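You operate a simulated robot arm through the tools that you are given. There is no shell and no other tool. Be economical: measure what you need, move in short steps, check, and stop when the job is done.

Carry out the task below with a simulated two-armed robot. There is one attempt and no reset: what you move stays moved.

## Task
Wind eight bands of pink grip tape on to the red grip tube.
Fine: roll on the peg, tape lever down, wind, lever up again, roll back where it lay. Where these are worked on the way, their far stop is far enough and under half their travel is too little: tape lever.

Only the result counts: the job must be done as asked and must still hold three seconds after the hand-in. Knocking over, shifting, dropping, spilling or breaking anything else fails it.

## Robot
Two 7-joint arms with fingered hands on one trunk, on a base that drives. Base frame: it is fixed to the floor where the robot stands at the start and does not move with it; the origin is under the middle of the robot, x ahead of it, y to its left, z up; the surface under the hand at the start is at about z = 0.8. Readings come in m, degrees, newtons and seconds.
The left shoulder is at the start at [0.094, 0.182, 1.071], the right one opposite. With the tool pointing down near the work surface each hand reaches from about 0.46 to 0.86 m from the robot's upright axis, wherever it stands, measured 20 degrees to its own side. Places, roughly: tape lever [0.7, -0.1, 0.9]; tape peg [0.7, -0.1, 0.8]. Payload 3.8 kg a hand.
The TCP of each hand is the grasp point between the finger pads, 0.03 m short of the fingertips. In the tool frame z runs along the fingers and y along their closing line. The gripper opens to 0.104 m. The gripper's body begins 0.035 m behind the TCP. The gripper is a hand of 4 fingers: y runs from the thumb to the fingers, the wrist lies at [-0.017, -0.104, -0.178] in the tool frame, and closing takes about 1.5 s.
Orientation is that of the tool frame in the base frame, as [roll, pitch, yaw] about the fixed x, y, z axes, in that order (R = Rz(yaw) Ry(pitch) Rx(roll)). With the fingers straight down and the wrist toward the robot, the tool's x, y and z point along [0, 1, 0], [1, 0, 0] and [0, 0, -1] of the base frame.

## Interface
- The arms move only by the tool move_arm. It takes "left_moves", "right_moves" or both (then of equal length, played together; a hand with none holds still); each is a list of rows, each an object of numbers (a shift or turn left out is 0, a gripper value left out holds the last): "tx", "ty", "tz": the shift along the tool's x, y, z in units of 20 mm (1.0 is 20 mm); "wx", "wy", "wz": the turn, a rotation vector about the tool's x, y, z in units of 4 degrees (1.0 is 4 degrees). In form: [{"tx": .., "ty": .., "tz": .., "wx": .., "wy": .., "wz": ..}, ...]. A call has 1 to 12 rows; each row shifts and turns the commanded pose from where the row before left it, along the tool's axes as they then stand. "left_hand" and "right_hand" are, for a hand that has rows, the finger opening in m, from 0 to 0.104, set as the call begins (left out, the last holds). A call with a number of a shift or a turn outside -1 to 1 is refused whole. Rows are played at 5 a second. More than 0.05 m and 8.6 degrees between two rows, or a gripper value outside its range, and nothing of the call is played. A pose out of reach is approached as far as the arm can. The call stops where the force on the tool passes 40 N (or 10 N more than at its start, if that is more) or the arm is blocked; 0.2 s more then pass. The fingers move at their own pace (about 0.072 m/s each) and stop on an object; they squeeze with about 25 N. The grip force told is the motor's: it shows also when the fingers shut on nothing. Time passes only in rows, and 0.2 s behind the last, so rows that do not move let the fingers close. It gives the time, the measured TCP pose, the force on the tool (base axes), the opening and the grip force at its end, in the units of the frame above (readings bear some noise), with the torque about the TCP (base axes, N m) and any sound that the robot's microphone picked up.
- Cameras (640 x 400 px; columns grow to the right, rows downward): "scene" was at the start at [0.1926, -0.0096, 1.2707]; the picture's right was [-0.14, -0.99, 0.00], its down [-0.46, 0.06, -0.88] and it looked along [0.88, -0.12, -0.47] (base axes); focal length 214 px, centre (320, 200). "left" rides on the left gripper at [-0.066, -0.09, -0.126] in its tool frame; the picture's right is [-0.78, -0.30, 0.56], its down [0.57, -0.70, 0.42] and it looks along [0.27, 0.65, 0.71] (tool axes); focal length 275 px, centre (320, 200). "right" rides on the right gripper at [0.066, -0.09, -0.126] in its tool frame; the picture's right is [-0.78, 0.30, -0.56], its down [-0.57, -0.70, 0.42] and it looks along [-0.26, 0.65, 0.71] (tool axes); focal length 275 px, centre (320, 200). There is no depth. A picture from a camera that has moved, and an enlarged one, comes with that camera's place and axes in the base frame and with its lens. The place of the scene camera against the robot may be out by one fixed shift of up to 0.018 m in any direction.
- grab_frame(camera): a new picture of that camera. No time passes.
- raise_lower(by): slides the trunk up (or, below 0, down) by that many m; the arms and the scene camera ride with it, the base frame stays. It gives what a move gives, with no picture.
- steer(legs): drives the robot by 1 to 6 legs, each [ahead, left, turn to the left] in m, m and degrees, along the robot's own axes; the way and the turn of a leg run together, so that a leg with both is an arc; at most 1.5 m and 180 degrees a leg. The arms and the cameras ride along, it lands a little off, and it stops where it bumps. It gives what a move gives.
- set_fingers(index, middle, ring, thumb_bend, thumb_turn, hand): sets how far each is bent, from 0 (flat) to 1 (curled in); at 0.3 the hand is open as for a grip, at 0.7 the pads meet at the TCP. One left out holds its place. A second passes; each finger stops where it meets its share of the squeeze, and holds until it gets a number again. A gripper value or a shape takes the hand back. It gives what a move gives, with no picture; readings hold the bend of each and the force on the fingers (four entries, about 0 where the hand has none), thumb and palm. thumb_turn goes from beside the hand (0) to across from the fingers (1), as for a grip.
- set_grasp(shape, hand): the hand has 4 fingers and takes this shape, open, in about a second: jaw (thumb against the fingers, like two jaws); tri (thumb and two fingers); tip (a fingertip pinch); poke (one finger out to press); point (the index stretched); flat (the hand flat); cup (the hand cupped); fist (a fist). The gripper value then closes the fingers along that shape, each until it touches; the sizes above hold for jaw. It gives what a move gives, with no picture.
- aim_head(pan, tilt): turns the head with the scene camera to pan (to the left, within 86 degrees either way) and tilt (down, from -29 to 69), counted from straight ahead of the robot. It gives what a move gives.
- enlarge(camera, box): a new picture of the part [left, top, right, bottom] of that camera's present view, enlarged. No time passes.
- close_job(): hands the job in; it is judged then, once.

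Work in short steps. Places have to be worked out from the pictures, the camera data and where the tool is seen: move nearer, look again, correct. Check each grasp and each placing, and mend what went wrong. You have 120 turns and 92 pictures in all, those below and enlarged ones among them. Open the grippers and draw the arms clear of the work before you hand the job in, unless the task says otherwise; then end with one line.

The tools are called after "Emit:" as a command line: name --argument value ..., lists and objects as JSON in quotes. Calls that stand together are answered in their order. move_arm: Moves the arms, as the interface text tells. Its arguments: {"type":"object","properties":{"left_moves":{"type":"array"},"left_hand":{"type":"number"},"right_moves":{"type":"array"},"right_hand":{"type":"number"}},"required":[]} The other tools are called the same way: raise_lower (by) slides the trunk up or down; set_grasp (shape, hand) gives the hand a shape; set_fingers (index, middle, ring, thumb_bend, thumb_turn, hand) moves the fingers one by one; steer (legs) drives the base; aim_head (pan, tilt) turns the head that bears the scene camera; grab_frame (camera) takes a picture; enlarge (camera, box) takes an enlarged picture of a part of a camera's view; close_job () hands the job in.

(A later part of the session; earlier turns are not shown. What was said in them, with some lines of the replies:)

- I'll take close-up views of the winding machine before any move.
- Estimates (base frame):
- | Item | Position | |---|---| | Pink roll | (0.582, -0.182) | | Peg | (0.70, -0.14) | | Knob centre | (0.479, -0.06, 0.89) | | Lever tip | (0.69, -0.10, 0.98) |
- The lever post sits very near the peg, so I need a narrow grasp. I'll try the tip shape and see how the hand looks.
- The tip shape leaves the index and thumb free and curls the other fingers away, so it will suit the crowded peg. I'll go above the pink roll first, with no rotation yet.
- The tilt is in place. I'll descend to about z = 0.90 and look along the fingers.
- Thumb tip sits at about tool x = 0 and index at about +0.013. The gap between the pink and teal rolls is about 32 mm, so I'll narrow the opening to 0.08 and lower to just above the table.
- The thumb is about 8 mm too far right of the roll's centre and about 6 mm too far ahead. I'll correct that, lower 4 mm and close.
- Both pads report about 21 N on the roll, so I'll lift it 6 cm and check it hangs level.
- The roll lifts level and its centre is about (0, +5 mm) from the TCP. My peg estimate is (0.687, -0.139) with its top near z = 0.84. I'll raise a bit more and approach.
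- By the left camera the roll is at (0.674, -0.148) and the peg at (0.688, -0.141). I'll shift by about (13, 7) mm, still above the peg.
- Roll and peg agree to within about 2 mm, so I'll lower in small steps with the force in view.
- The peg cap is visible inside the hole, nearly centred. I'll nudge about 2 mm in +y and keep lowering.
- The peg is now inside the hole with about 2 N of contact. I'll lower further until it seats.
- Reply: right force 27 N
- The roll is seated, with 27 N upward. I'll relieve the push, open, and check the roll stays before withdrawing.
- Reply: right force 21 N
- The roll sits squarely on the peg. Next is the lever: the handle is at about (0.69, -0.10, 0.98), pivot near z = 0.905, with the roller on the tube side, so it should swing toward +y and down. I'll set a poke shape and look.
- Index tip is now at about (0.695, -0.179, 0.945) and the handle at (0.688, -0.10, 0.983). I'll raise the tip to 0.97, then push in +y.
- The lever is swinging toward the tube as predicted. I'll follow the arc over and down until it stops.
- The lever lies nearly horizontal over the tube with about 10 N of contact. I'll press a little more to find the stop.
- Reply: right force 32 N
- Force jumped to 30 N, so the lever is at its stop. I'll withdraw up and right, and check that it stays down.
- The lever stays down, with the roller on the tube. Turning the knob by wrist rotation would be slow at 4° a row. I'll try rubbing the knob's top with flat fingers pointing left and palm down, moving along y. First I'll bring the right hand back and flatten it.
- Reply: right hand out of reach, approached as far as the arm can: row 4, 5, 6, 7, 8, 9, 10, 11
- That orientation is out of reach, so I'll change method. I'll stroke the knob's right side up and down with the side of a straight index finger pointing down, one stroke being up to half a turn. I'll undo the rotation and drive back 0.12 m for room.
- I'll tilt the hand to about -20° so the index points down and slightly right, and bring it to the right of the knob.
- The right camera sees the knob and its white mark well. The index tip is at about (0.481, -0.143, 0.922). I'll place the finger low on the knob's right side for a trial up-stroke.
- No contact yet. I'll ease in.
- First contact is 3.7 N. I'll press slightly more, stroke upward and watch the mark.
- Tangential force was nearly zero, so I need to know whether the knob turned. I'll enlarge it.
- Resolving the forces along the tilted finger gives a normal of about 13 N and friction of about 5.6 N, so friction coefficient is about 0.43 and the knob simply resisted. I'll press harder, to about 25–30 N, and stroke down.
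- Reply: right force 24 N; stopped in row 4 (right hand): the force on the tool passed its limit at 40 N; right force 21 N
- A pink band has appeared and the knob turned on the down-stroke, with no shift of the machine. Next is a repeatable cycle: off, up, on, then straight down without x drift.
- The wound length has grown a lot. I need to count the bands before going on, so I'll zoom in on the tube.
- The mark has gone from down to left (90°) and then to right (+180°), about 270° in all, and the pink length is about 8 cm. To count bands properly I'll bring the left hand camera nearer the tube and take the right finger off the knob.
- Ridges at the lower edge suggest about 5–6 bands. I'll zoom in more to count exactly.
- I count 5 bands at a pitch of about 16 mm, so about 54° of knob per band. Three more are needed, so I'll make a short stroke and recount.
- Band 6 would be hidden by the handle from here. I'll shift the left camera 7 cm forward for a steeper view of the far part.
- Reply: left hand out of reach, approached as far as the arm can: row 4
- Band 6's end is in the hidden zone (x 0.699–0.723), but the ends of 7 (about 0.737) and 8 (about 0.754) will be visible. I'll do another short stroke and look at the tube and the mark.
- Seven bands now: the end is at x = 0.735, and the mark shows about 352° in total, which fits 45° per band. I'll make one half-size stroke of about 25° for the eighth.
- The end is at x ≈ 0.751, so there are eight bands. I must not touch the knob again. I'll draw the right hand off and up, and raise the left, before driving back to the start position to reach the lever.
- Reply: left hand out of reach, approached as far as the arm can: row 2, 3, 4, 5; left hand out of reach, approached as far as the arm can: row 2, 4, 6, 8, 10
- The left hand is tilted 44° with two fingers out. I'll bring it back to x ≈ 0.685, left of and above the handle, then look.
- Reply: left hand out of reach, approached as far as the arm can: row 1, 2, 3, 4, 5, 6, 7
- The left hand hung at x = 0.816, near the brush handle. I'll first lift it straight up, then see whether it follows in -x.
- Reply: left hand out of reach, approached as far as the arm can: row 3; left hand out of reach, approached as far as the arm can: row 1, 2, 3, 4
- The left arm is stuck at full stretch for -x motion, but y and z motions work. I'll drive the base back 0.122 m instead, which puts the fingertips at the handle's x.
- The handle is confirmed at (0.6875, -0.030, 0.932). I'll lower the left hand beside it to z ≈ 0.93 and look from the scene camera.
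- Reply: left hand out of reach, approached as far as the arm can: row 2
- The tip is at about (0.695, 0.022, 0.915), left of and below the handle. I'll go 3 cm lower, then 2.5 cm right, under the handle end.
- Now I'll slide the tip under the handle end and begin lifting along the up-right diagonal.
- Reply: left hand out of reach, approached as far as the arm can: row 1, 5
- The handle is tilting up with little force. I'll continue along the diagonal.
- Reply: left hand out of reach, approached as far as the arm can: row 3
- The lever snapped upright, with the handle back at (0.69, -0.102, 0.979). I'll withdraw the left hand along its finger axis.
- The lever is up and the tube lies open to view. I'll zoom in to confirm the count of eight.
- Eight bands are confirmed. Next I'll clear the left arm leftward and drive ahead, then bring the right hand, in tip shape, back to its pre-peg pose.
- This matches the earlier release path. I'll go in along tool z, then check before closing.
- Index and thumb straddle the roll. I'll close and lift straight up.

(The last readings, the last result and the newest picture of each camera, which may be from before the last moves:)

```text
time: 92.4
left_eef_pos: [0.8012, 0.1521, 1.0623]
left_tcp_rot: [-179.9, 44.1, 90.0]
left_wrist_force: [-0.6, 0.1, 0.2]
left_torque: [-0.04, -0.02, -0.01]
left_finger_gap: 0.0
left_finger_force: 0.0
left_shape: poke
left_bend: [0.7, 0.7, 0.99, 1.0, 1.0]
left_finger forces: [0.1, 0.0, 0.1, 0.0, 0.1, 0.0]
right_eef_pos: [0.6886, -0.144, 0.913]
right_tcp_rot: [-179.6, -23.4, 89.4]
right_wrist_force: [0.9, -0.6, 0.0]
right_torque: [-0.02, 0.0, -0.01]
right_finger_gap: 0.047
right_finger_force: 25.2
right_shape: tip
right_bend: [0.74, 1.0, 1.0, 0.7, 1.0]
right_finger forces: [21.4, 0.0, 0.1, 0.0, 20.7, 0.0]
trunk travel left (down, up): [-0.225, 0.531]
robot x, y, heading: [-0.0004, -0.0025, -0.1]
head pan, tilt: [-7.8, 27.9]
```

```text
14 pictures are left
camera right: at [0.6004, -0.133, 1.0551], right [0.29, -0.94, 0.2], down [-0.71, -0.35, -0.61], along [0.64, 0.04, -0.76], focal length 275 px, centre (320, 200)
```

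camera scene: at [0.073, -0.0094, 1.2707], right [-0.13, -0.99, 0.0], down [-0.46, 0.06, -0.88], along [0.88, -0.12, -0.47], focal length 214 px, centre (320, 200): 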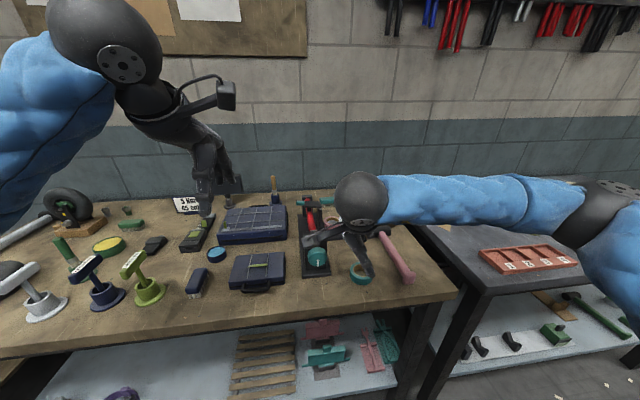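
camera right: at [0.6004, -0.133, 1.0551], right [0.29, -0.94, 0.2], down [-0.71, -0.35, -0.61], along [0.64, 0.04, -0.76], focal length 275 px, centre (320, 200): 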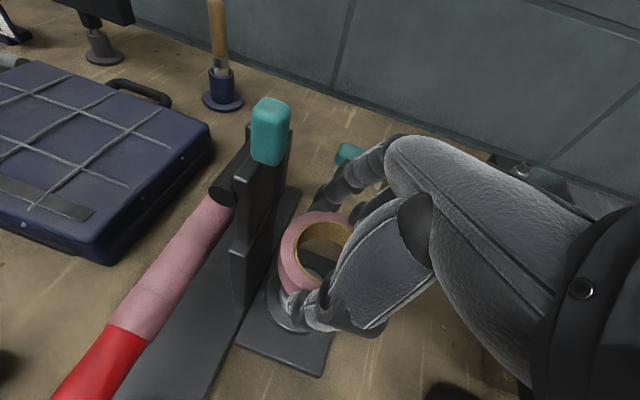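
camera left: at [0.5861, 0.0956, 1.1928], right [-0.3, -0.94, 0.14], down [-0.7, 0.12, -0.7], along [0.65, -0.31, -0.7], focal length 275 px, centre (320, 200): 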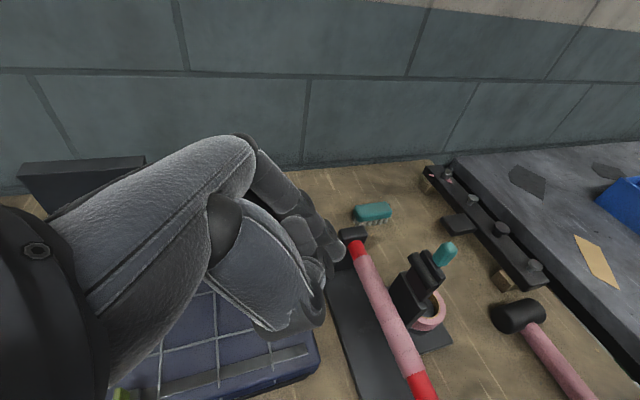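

The roll is in hand and clear of the peg. I'll carry it to its old place and lower to just above the table.

Emit:
move_arm --right_moves '[{"ty": -0.8, "tx": -0.27, "tz": -0.115}, {"ty": -0.8, "tx": -0.27, "tz": -0.115}, {"ty": -0.8, "tx": -0.27, "tz": -0.115}, {"ty": -0.8, "tx": -0.27, "tz": -0.115}, {"ty": -0.8, "tx": -0.27, "tz": -0.115}, {"ty": -0.8, "tx": -0.27, "tz": -0.115}, {"ty": -0.78, "tx": -0.27, "tz": -0.115}, {}]'

Emit:
move_arm --right_moves '[{"tx": -0.31, "tz": 0.72}, {"tx": -0.31, "tz": 0.72}, {"tx": -0.31, "tz": 0.72}, {"tx": -0.25, "tz": 0.58}, {}]'

Emit:
enlarge --camera "scene" --box '[300, 180, 440, 320]'

```text
time: 94.2
left_eef_pos: [0.8008, 0.1522, 1.0625]
left_tcp_rot: [-179.9, 44.0, 90.1]
left_wrist_force: [0.2, -0.3, -0.7]
left_torque: [0.0, 0.0, -0.01]
left_finger_gap: 0.0
left_finger_force: 0.0
left_shape: poke
left_bend: [0.7, 0.7, 0.99, 1.0, 1.0]
left_finger forces: [0.0, 0.0, 0.0, 0.1, 0.1, 0.0]
right_eef_pos: [0.5782, -0.1853, 0.9133]
right_tcp_rot: [-179.6, -23.5, 89.5]
right_wrist_force: [-0.5, -0.9, -0.9]
right_torque: [0.01, -0.03, -0.04]
right_finger_gap: 0.047
right_finger_force: 25.3
right_shape: tip
right_bend: [0.74, 1.0, 1.0, 0.7, 1.0]
right_finger forces: [21.4, 0.0, 0.1, 0.0, 20.8, 0.0]
trunk travel left (down, up): [-0.225, 0.531]
robot x, y, heading: [0.0006, 0.0015, 0.1]
head pan, tilt: [-7.8, 27.9]
```

```text
time: 95.4
left_eef_pos: [0.7998, 0.1519, 1.0625]
left_tcp_rot: [-179.8, 43.9, 90.1]
left_wrist_force: [-0.2, -0.4, 0.0]
left_torque: [-0.01, 0.02, -0.01]
left_finger_gap: 0.0
left_finger_force: 0.1
left_shape: poke
left_bend: [0.7, 0.7, 0.99, 1.0, 1.0]
left_finger forces: [0.1, 0.0, 0.1, 0.0, 0.0, 0.1]
right_eef_pos: [0.5773, -0.1851, 0.854]
right_tcp_rot: [-179.5, -23.4, 89.4]
right_wrist_force: [0.3, 0.1, -0.7]
right_torque: [-0.02, 0.03, 0.03]
right_finger_gap: 0.0476
right_finger_force: 24.6
right_shape: tip
right_bend: [0.74, 1.0, 1.0, 0.7, 1.0]
right_finger forces: [21.2, 0.0, 0.1, 0.0, 20.8, 0.1]
trunk travel left (down, up): [-0.225, 0.531]
robot x, y, heading: [-0.0013, 0.0011, 0.1]
head pan, tilt: [-7.8, 27.9]
```

```text
2.86 times, centred on (370, 250) of scene
camera zoom: at [0.1903, -0.0097, 1.2707], right [-0.14, -0.99, 0.0], down [-0.46, 0.06, -0.88], along [0.88, -0.12, -0.47], focal length 613 px, centre (177, 57)
```

zoom: 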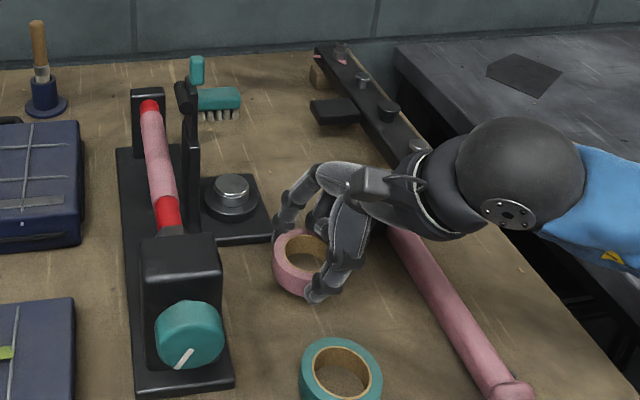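

Compared with the first view, the roll is over its old spot within 1–2 mm. I'll lower the last 17 mm gently.

Emit:
move_arm --right_moves '[{"tx": -0.13, "tz": 0.3}, {"tx": -0.13, "tz": 0.3}, {"tx": -0.08, "tz": 0.18}, {}]'

Emit:
enlarge --camera "scene" --box '[300, 180, 440, 320]'

```text
time: 96.4
left_eef_pos: [0.8006, 0.1515, 1.0625]
left_tcp_rot: [-179.9, 44.0, 90.1]
left_wrist_force: [-0.2, -0.3, -0.1]
left_torque: [0.04, 0.0, -0.03]
left_finger_gap: 0.0
left_finger_force: 0.0
left_shape: poke
left_bend: [0.7, 0.7, 0.99, 1.0, 1.0]
left_finger forces: [0.1, 0.0, 0.0, 0.1, 0.0, 0.0]
right_eef_pos: [0.5758, -0.1858, 0.8368]
right_tcp_rot: [-179.6, -23.4, 89.4]
right_wrist_force: [1.2, -0.6, -0.2]
right_torque: [0.02, 0.04, -0.01]
right_finger_gap: 0.0474
right_finger_force: 25.2
right_shape: tip
right_bend: [0.74, 1.0, 1.0, 0.7, 1.0]
right_finger forces: [21.3, 0.0, 0.0, 0.1, 20.8, 0.0]
trunk travel left (down, up): [-0.225, 0.531]
robot x, y, heading: [-0.0027, -0.0017, -0.0]
head pan, tilt: [-7.8, 27.9]
```

```text
2.86 times, centred on (370, 250) of scene
camera zoom: at [0.1903, -0.0098, 1.2707], right [-0.14, -0.99, 0.0], down [-0.46, 0.06, -0.88], along [0.88, -0.12, -0.47], focal length 613 px, centre (177, 57)
```

zoom: 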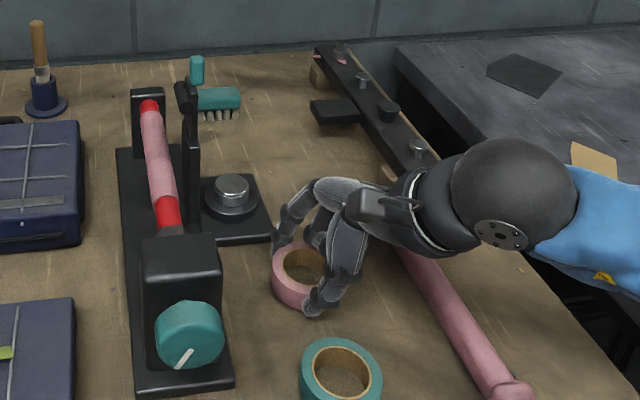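

No contact force yet and the roll looks a few mm high. I'll lower a little more until it touches.

Emit:
move_arm --right_moves '[{"tx": -0.04, "tz": 0.09}, {"tx": -0.04, "tz": 0.09}, {}]'

Emit:
grab_frame --camera "right"

```text
time: 97.2
left_eef_pos: [0.7996, 0.153, 1.0629]
left_tcp_rot: [-179.8, 44.0, 90.1]
left_wrist_force: [-0.4, 0.0, -0.2]
left_torque: [-0.02, 0.01, 0.01]
left_finger_gap: 0.0002
left_finger_force: 0.1
left_shape: poke
left_bend: [0.7, 0.7, 0.99, 1.0, 1.0]
left_finger forces: [0.0, 0.1, 0.0, 0.0, 0.0, 0.0]
right_eef_pos: [0.5775, -0.1846, 0.8332]
right_tcp_rot: [-179.6, -23.3, 89.5]
right_wrist_force: [-0.3, 0.3, -0.9]
right_torque: [0.0, 0.03, -0.01]
right_finger_gap: 0.0474
right_finger_force: 25.8
right_shape: tip
right_bend: [0.74, 1.0, 1.0, 0.7, 1.0]
right_finger forces: [21.2, 0.1, 0.0, 0.0, 20.8, 0.1]
trunk travel left (down, up): [-0.225, 0.531]
robot x, y, heading: [-0.0026, 0.0005, 0.2]
head pan, tilt: [-7.8, 27.9]
```

```text
11 pictures are left
camera right: at [0.488, -0.1732, 0.9752], right [0.29, -0.94, 0.2], down [-0.71, -0.35, -0.61], along [0.64, 0.04, -0.76], focal length 275 px, centre (320, 200)
```

right: 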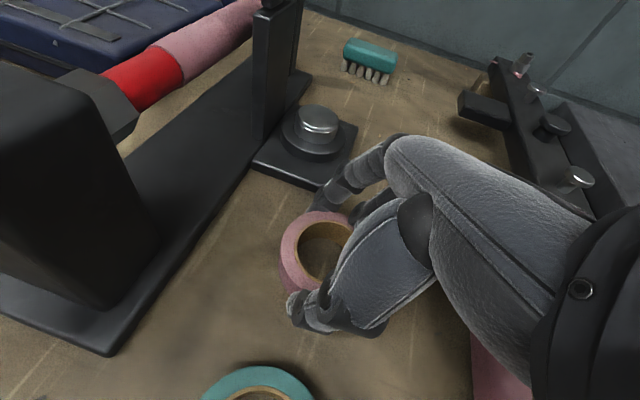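

The right camera puts the roll at (0.575, -0.181), on target, and it can only be 2–4 mm above the table. I'll lower 2 mm and release.

Emit:
move_arm --right_moves '[{"tx": -0.04, "tz": 0.09, "ty": -0.08}, {}]'

Emit:
move_arm --right_moves '[{}, {}, {}, {}, {}]' --right_hand 0.08

Emit:
enlarge --camera "scene" --box '[300, 180, 440, 320]'

```text
time: 97.8
left_eef_pos: [0.8006, 0.1523, 1.0634]
left_tcp_rot: [-179.8, 44.0, 90.1]
left_wrist_force: [0.0, -0.3, -0.1]
left_torque: [-0.03, -0.01, 0.01]
left_finger_gap: 0.0
left_finger_force: 0.0
left_shape: poke
left_bend: [0.7, 0.7, 0.99, 1.0, 1.0]
left_finger forces: [0.0, 0.1, 0.0, 0.0, 0.0, 0.1]
right_eef_pos: [0.5752, -0.185, 0.8325]
right_tcp_rot: [-179.6, -23.5, 89.4]
right_wrist_force: [-0.2, -0.1, 0.0]
right_torque: [-0.02, 0.02, -0.01]
right_finger_gap: 0.0474
right_finger_force: 25.3
right_shape: tip
right_bend: [0.74, 1.0, 1.0, 0.7, 1.0]
right_finger forces: [21.3, 0.1, 0.0, 0.0, 20.9, 0.0]
trunk travel left (down, up): [-0.225, 0.531]
robot x, y, heading: [-0.0027, -0.0007, 0.2]
head pan, tilt: [-7.8, 27.9]
```

```text
time: 99.0
left_eef_pos: [0.8014, 0.152, 1.0625]
left_tcp_rot: [-179.9, 44.0, 90.1]
left_wrist_force: [-0.1, 0.6, 0.5]
left_torque: [-0.01, 0.03, -0.01]
left_finger_gap: 0.0
left_finger_force: 0.0
left_shape: poke
left_bend: [0.7, 0.7, 0.99, 1.0, 1.0]
left_finger forces: [0.1, 0.0, 0.0, 0.1, 0.1, 0.0]
right_eef_pos: [0.576, -0.1856, 0.8302]
right_tcp_rot: [-179.6, -23.4, 89.4]
right_wrist_force: [0.7, 0.5, 0.4]
right_torque: [0.01, -0.03, -0.01]
right_finger_gap: 0.0796
right_finger_force: 0.1
right_shape: tip
right_bend: [0.28, 0.98, 0.99, 0.51, 0.98]
right_finger forces: [0.0, 0.0, 0.0, 0.0, 0.0, 0.0]
trunk travel left (down, up): [-0.225, 0.531]
robot x, y, heading: [-0.0045, 0.0003, 0.0]
head pan, tilt: [-7.8, 27.9]
```

```text
2.86 times, centred on (370, 250) of scene
camera zoom: at [0.1903, -0.0097, 1.2707], right [-0.14, -0.99, 0.0], down [-0.46, 0.06, -0.88], along [0.88, -0.12, -0.47], focal length 613 px, centre (177, 57)
```

zoom: 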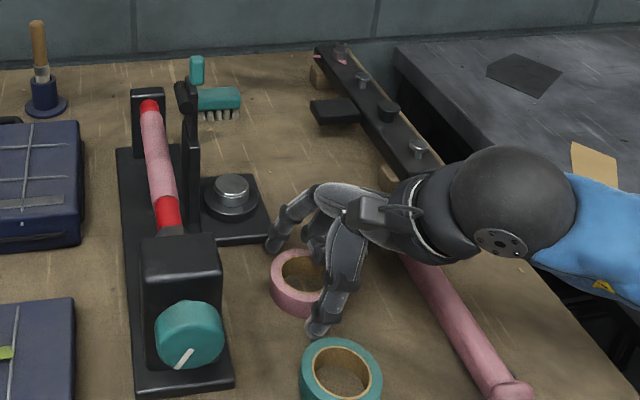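

The roll lies at its original image position: left edge 270 against 268, bottom 318 against 317. I'll withdraw the right hand upward and clear both arms.

Emit:
move_arm --right_moves '[{"tz": -0.5}, {"tz": -0.8}, {"tz": -1}, {"tz": -1}, {"tz": -1}, {"tz": -1}, {"tz": -1}, {"tz": -1}, {"tz": -1}, {"tz": -1}]'

Emit:
set_grasp --hand "left" --shape "jaw"

Emit:
move_arm --right_moves '[{}, {}, {}]' --right_hand 0.104 --left_moves '[{"tz": -0.8}, {"tz": -0.8}, {"tz": -0.8}]'

Emit:
enlarge --camera "scene" --box '[300, 180, 440, 320]'

Emit:
grab_frame --camera "scene"

Emit:
grab_frame --camera "right"

```text
time: 101.2
left_eef_pos: [0.8011, 0.1513, 1.064]
left_tcp_rot: [-179.6, 44.0, 90.3]
left_wrist_force: [0.0, 0.5, 0.7]
left_torque: [0.0, 0.0, 0.0]
left_finger_gap: 0.0
left_finger_force: 0.0
left_shape: poke
left_bend: [0.7, 0.7, 0.99, 1.0, 1.0]
left_finger forces: [0.0, 0.1, 0.1, 0.0, 0.1, 0.1]
right_eef_pos: [0.5755, -0.2596, 1.0026]
right_tcp_rot: [-179.6, -23.3, 89.5]
right_wrist_force: [-0.5, -0.2, 0.2]
right_torque: [-0.02, -0.02, 0.0]
right_finger_gap: 0.0796
right_finger_force: 0.0
right_shape: tip
right_bend: [0.28, 0.98, 0.99, 0.51, 0.98]
right_finger forces: [0.1, 0.1, 0.1, 0.0, 0.0, 0.0]
trunk travel left (down, up): [-0.225, 0.531]
robot x, y, heading: [-0.0013, -0.0024, 0.1]
head pan, tilt: [-7.8, 27.9]
```

```text
time: 102.1
left_eef_pos: [0.8008, 0.1526, 1.0632]
left_tcp_rot: [-179.8, 44.1, 90.1]
left_wrist_force: [0.8, -1.1, 0.2]
left_torque: [0.03, 0.0, 0.0]
left_finger_gap: 0.1036
left_finger_force: 0.1
left_shape: jaw
left_bend: [0.3, 0.3, 0.3, 0.3, 0.97]
left_finger forces: [0.0, 0.0, 0.0, 0.0, 0.1, 0.0]
right_eef_pos: [0.5761, -0.2586, 1.0019]
right_tcp_rot: [-179.6, -23.4, 89.5]
right_wrist_force: [1.0, 0.6, 0.7]
right_torque: [-0.01, 0.02, 0.02]
right_finger_gap: 0.0797
right_finger_force: 0.1
right_shape: tip
right_bend: [0.28, 0.98, 0.99, 0.51, 0.98]
right_finger forces: [0.0, 0.0, 0.0, 0.2, 0.0, 0.1]
trunk travel left (down, up): [-0.225, 0.531]
robot x, y, heading: [-0.0041, 0.0023, 0.2]
head pan, tilt: [-7.8, 27.9]
```

```text
time: 102.9
left_eef_pos: [0.798, 0.1853, 1.097]
left_tcp_rot: [-180.0, 44.0, 90.0]
left_wrist_force: [-0.4, 0.0, -0.5]
left_torque: [-0.01, -0.01, 0.0]
left_finger_gap: 0.104
left_finger_force: 0.2
left_shape: jaw
left_bend: [0.3, 0.3, 0.3, 0.3, 0.97]
left_finger forces: [0.1, 0.0, 0.0, 0.1, 0.0, 0.1]
right_eef_pos: [0.575, -0.2598, 1.0029]
right_tcp_rot: [-179.7, -23.3, 89.5]
right_wrist_force: [-0.4, 0.4, 0.3]
right_torque: [0.0, 0.01, -0.03]
right_finger_gap: 0.1036
right_finger_force: 0.1
right_shape: tip
right_bend: [0.31, 0.98, 0.99, 0.3, 0.97]
right_finger forces: [0.1, 0.0, 0.0, 0.1, 0.1, 0.0]
trunk travel left (down, up): [-0.225, 0.531]
robot x, y, heading: [-0.0043, -0.0004, -0.1]
head pan, tilt: [-7.8, 27.9]
```

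```text
2.86 times, centred on (370, 250) of scene
camera zoom: at [0.1901, -0.0096, 1.2708], right [-0.14, -0.99, 0.0], down [-0.46, 0.06, -0.88], along [0.88, -0.12, -0.47], focal length 613 px, centre (177, 57)
```

zoom: 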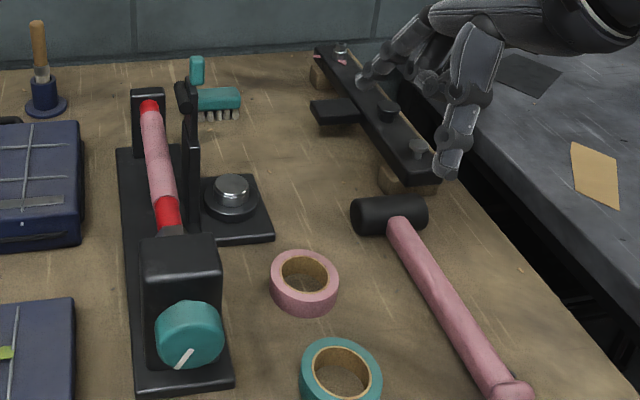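

```text
8 pictures are left
camera scene: at [0.1901, -0.0096, 1.2708], right [-0.14, -0.99, 0.0], down [-0.46, 0.06, -0.88], along [0.88, -0.12, -0.47], focal length 214 px, centre (320, 200)
```

scene: 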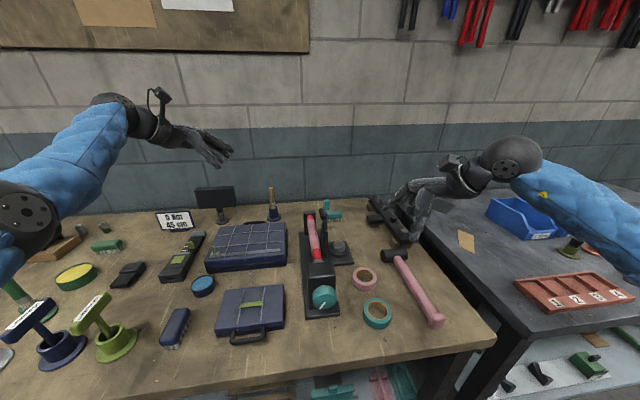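

```text
7 pictures are left
camera right: at [0.4868, -0.2471, 1.1442], right [0.29, -0.94, 0.2], down [-0.71, -0.35, -0.61], along [0.64, 0.04, -0.76], focal length 275 px, centre (320, 200)
```

right: 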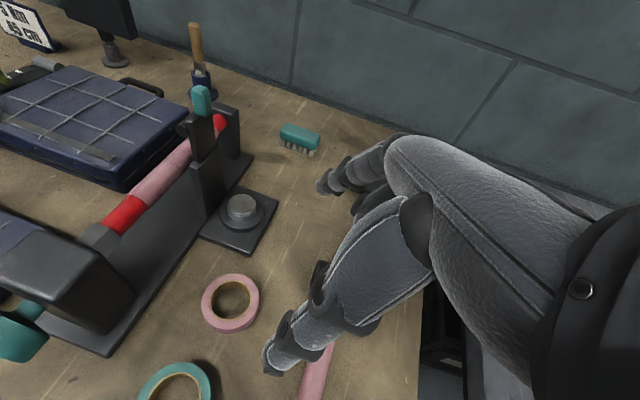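

Everything is in place: eight bands wound, lever up, roll flat where it lay, nothing else moved, and both hands open and clear. I'll hand in.

Emit:
close_job

```text
The job is handed in.
```

I wound eight bands of pink tape onto the red grip tube, raised the tape lever again and put the roll back where it lay (within about 2 mm by the camera). The job is handed in.
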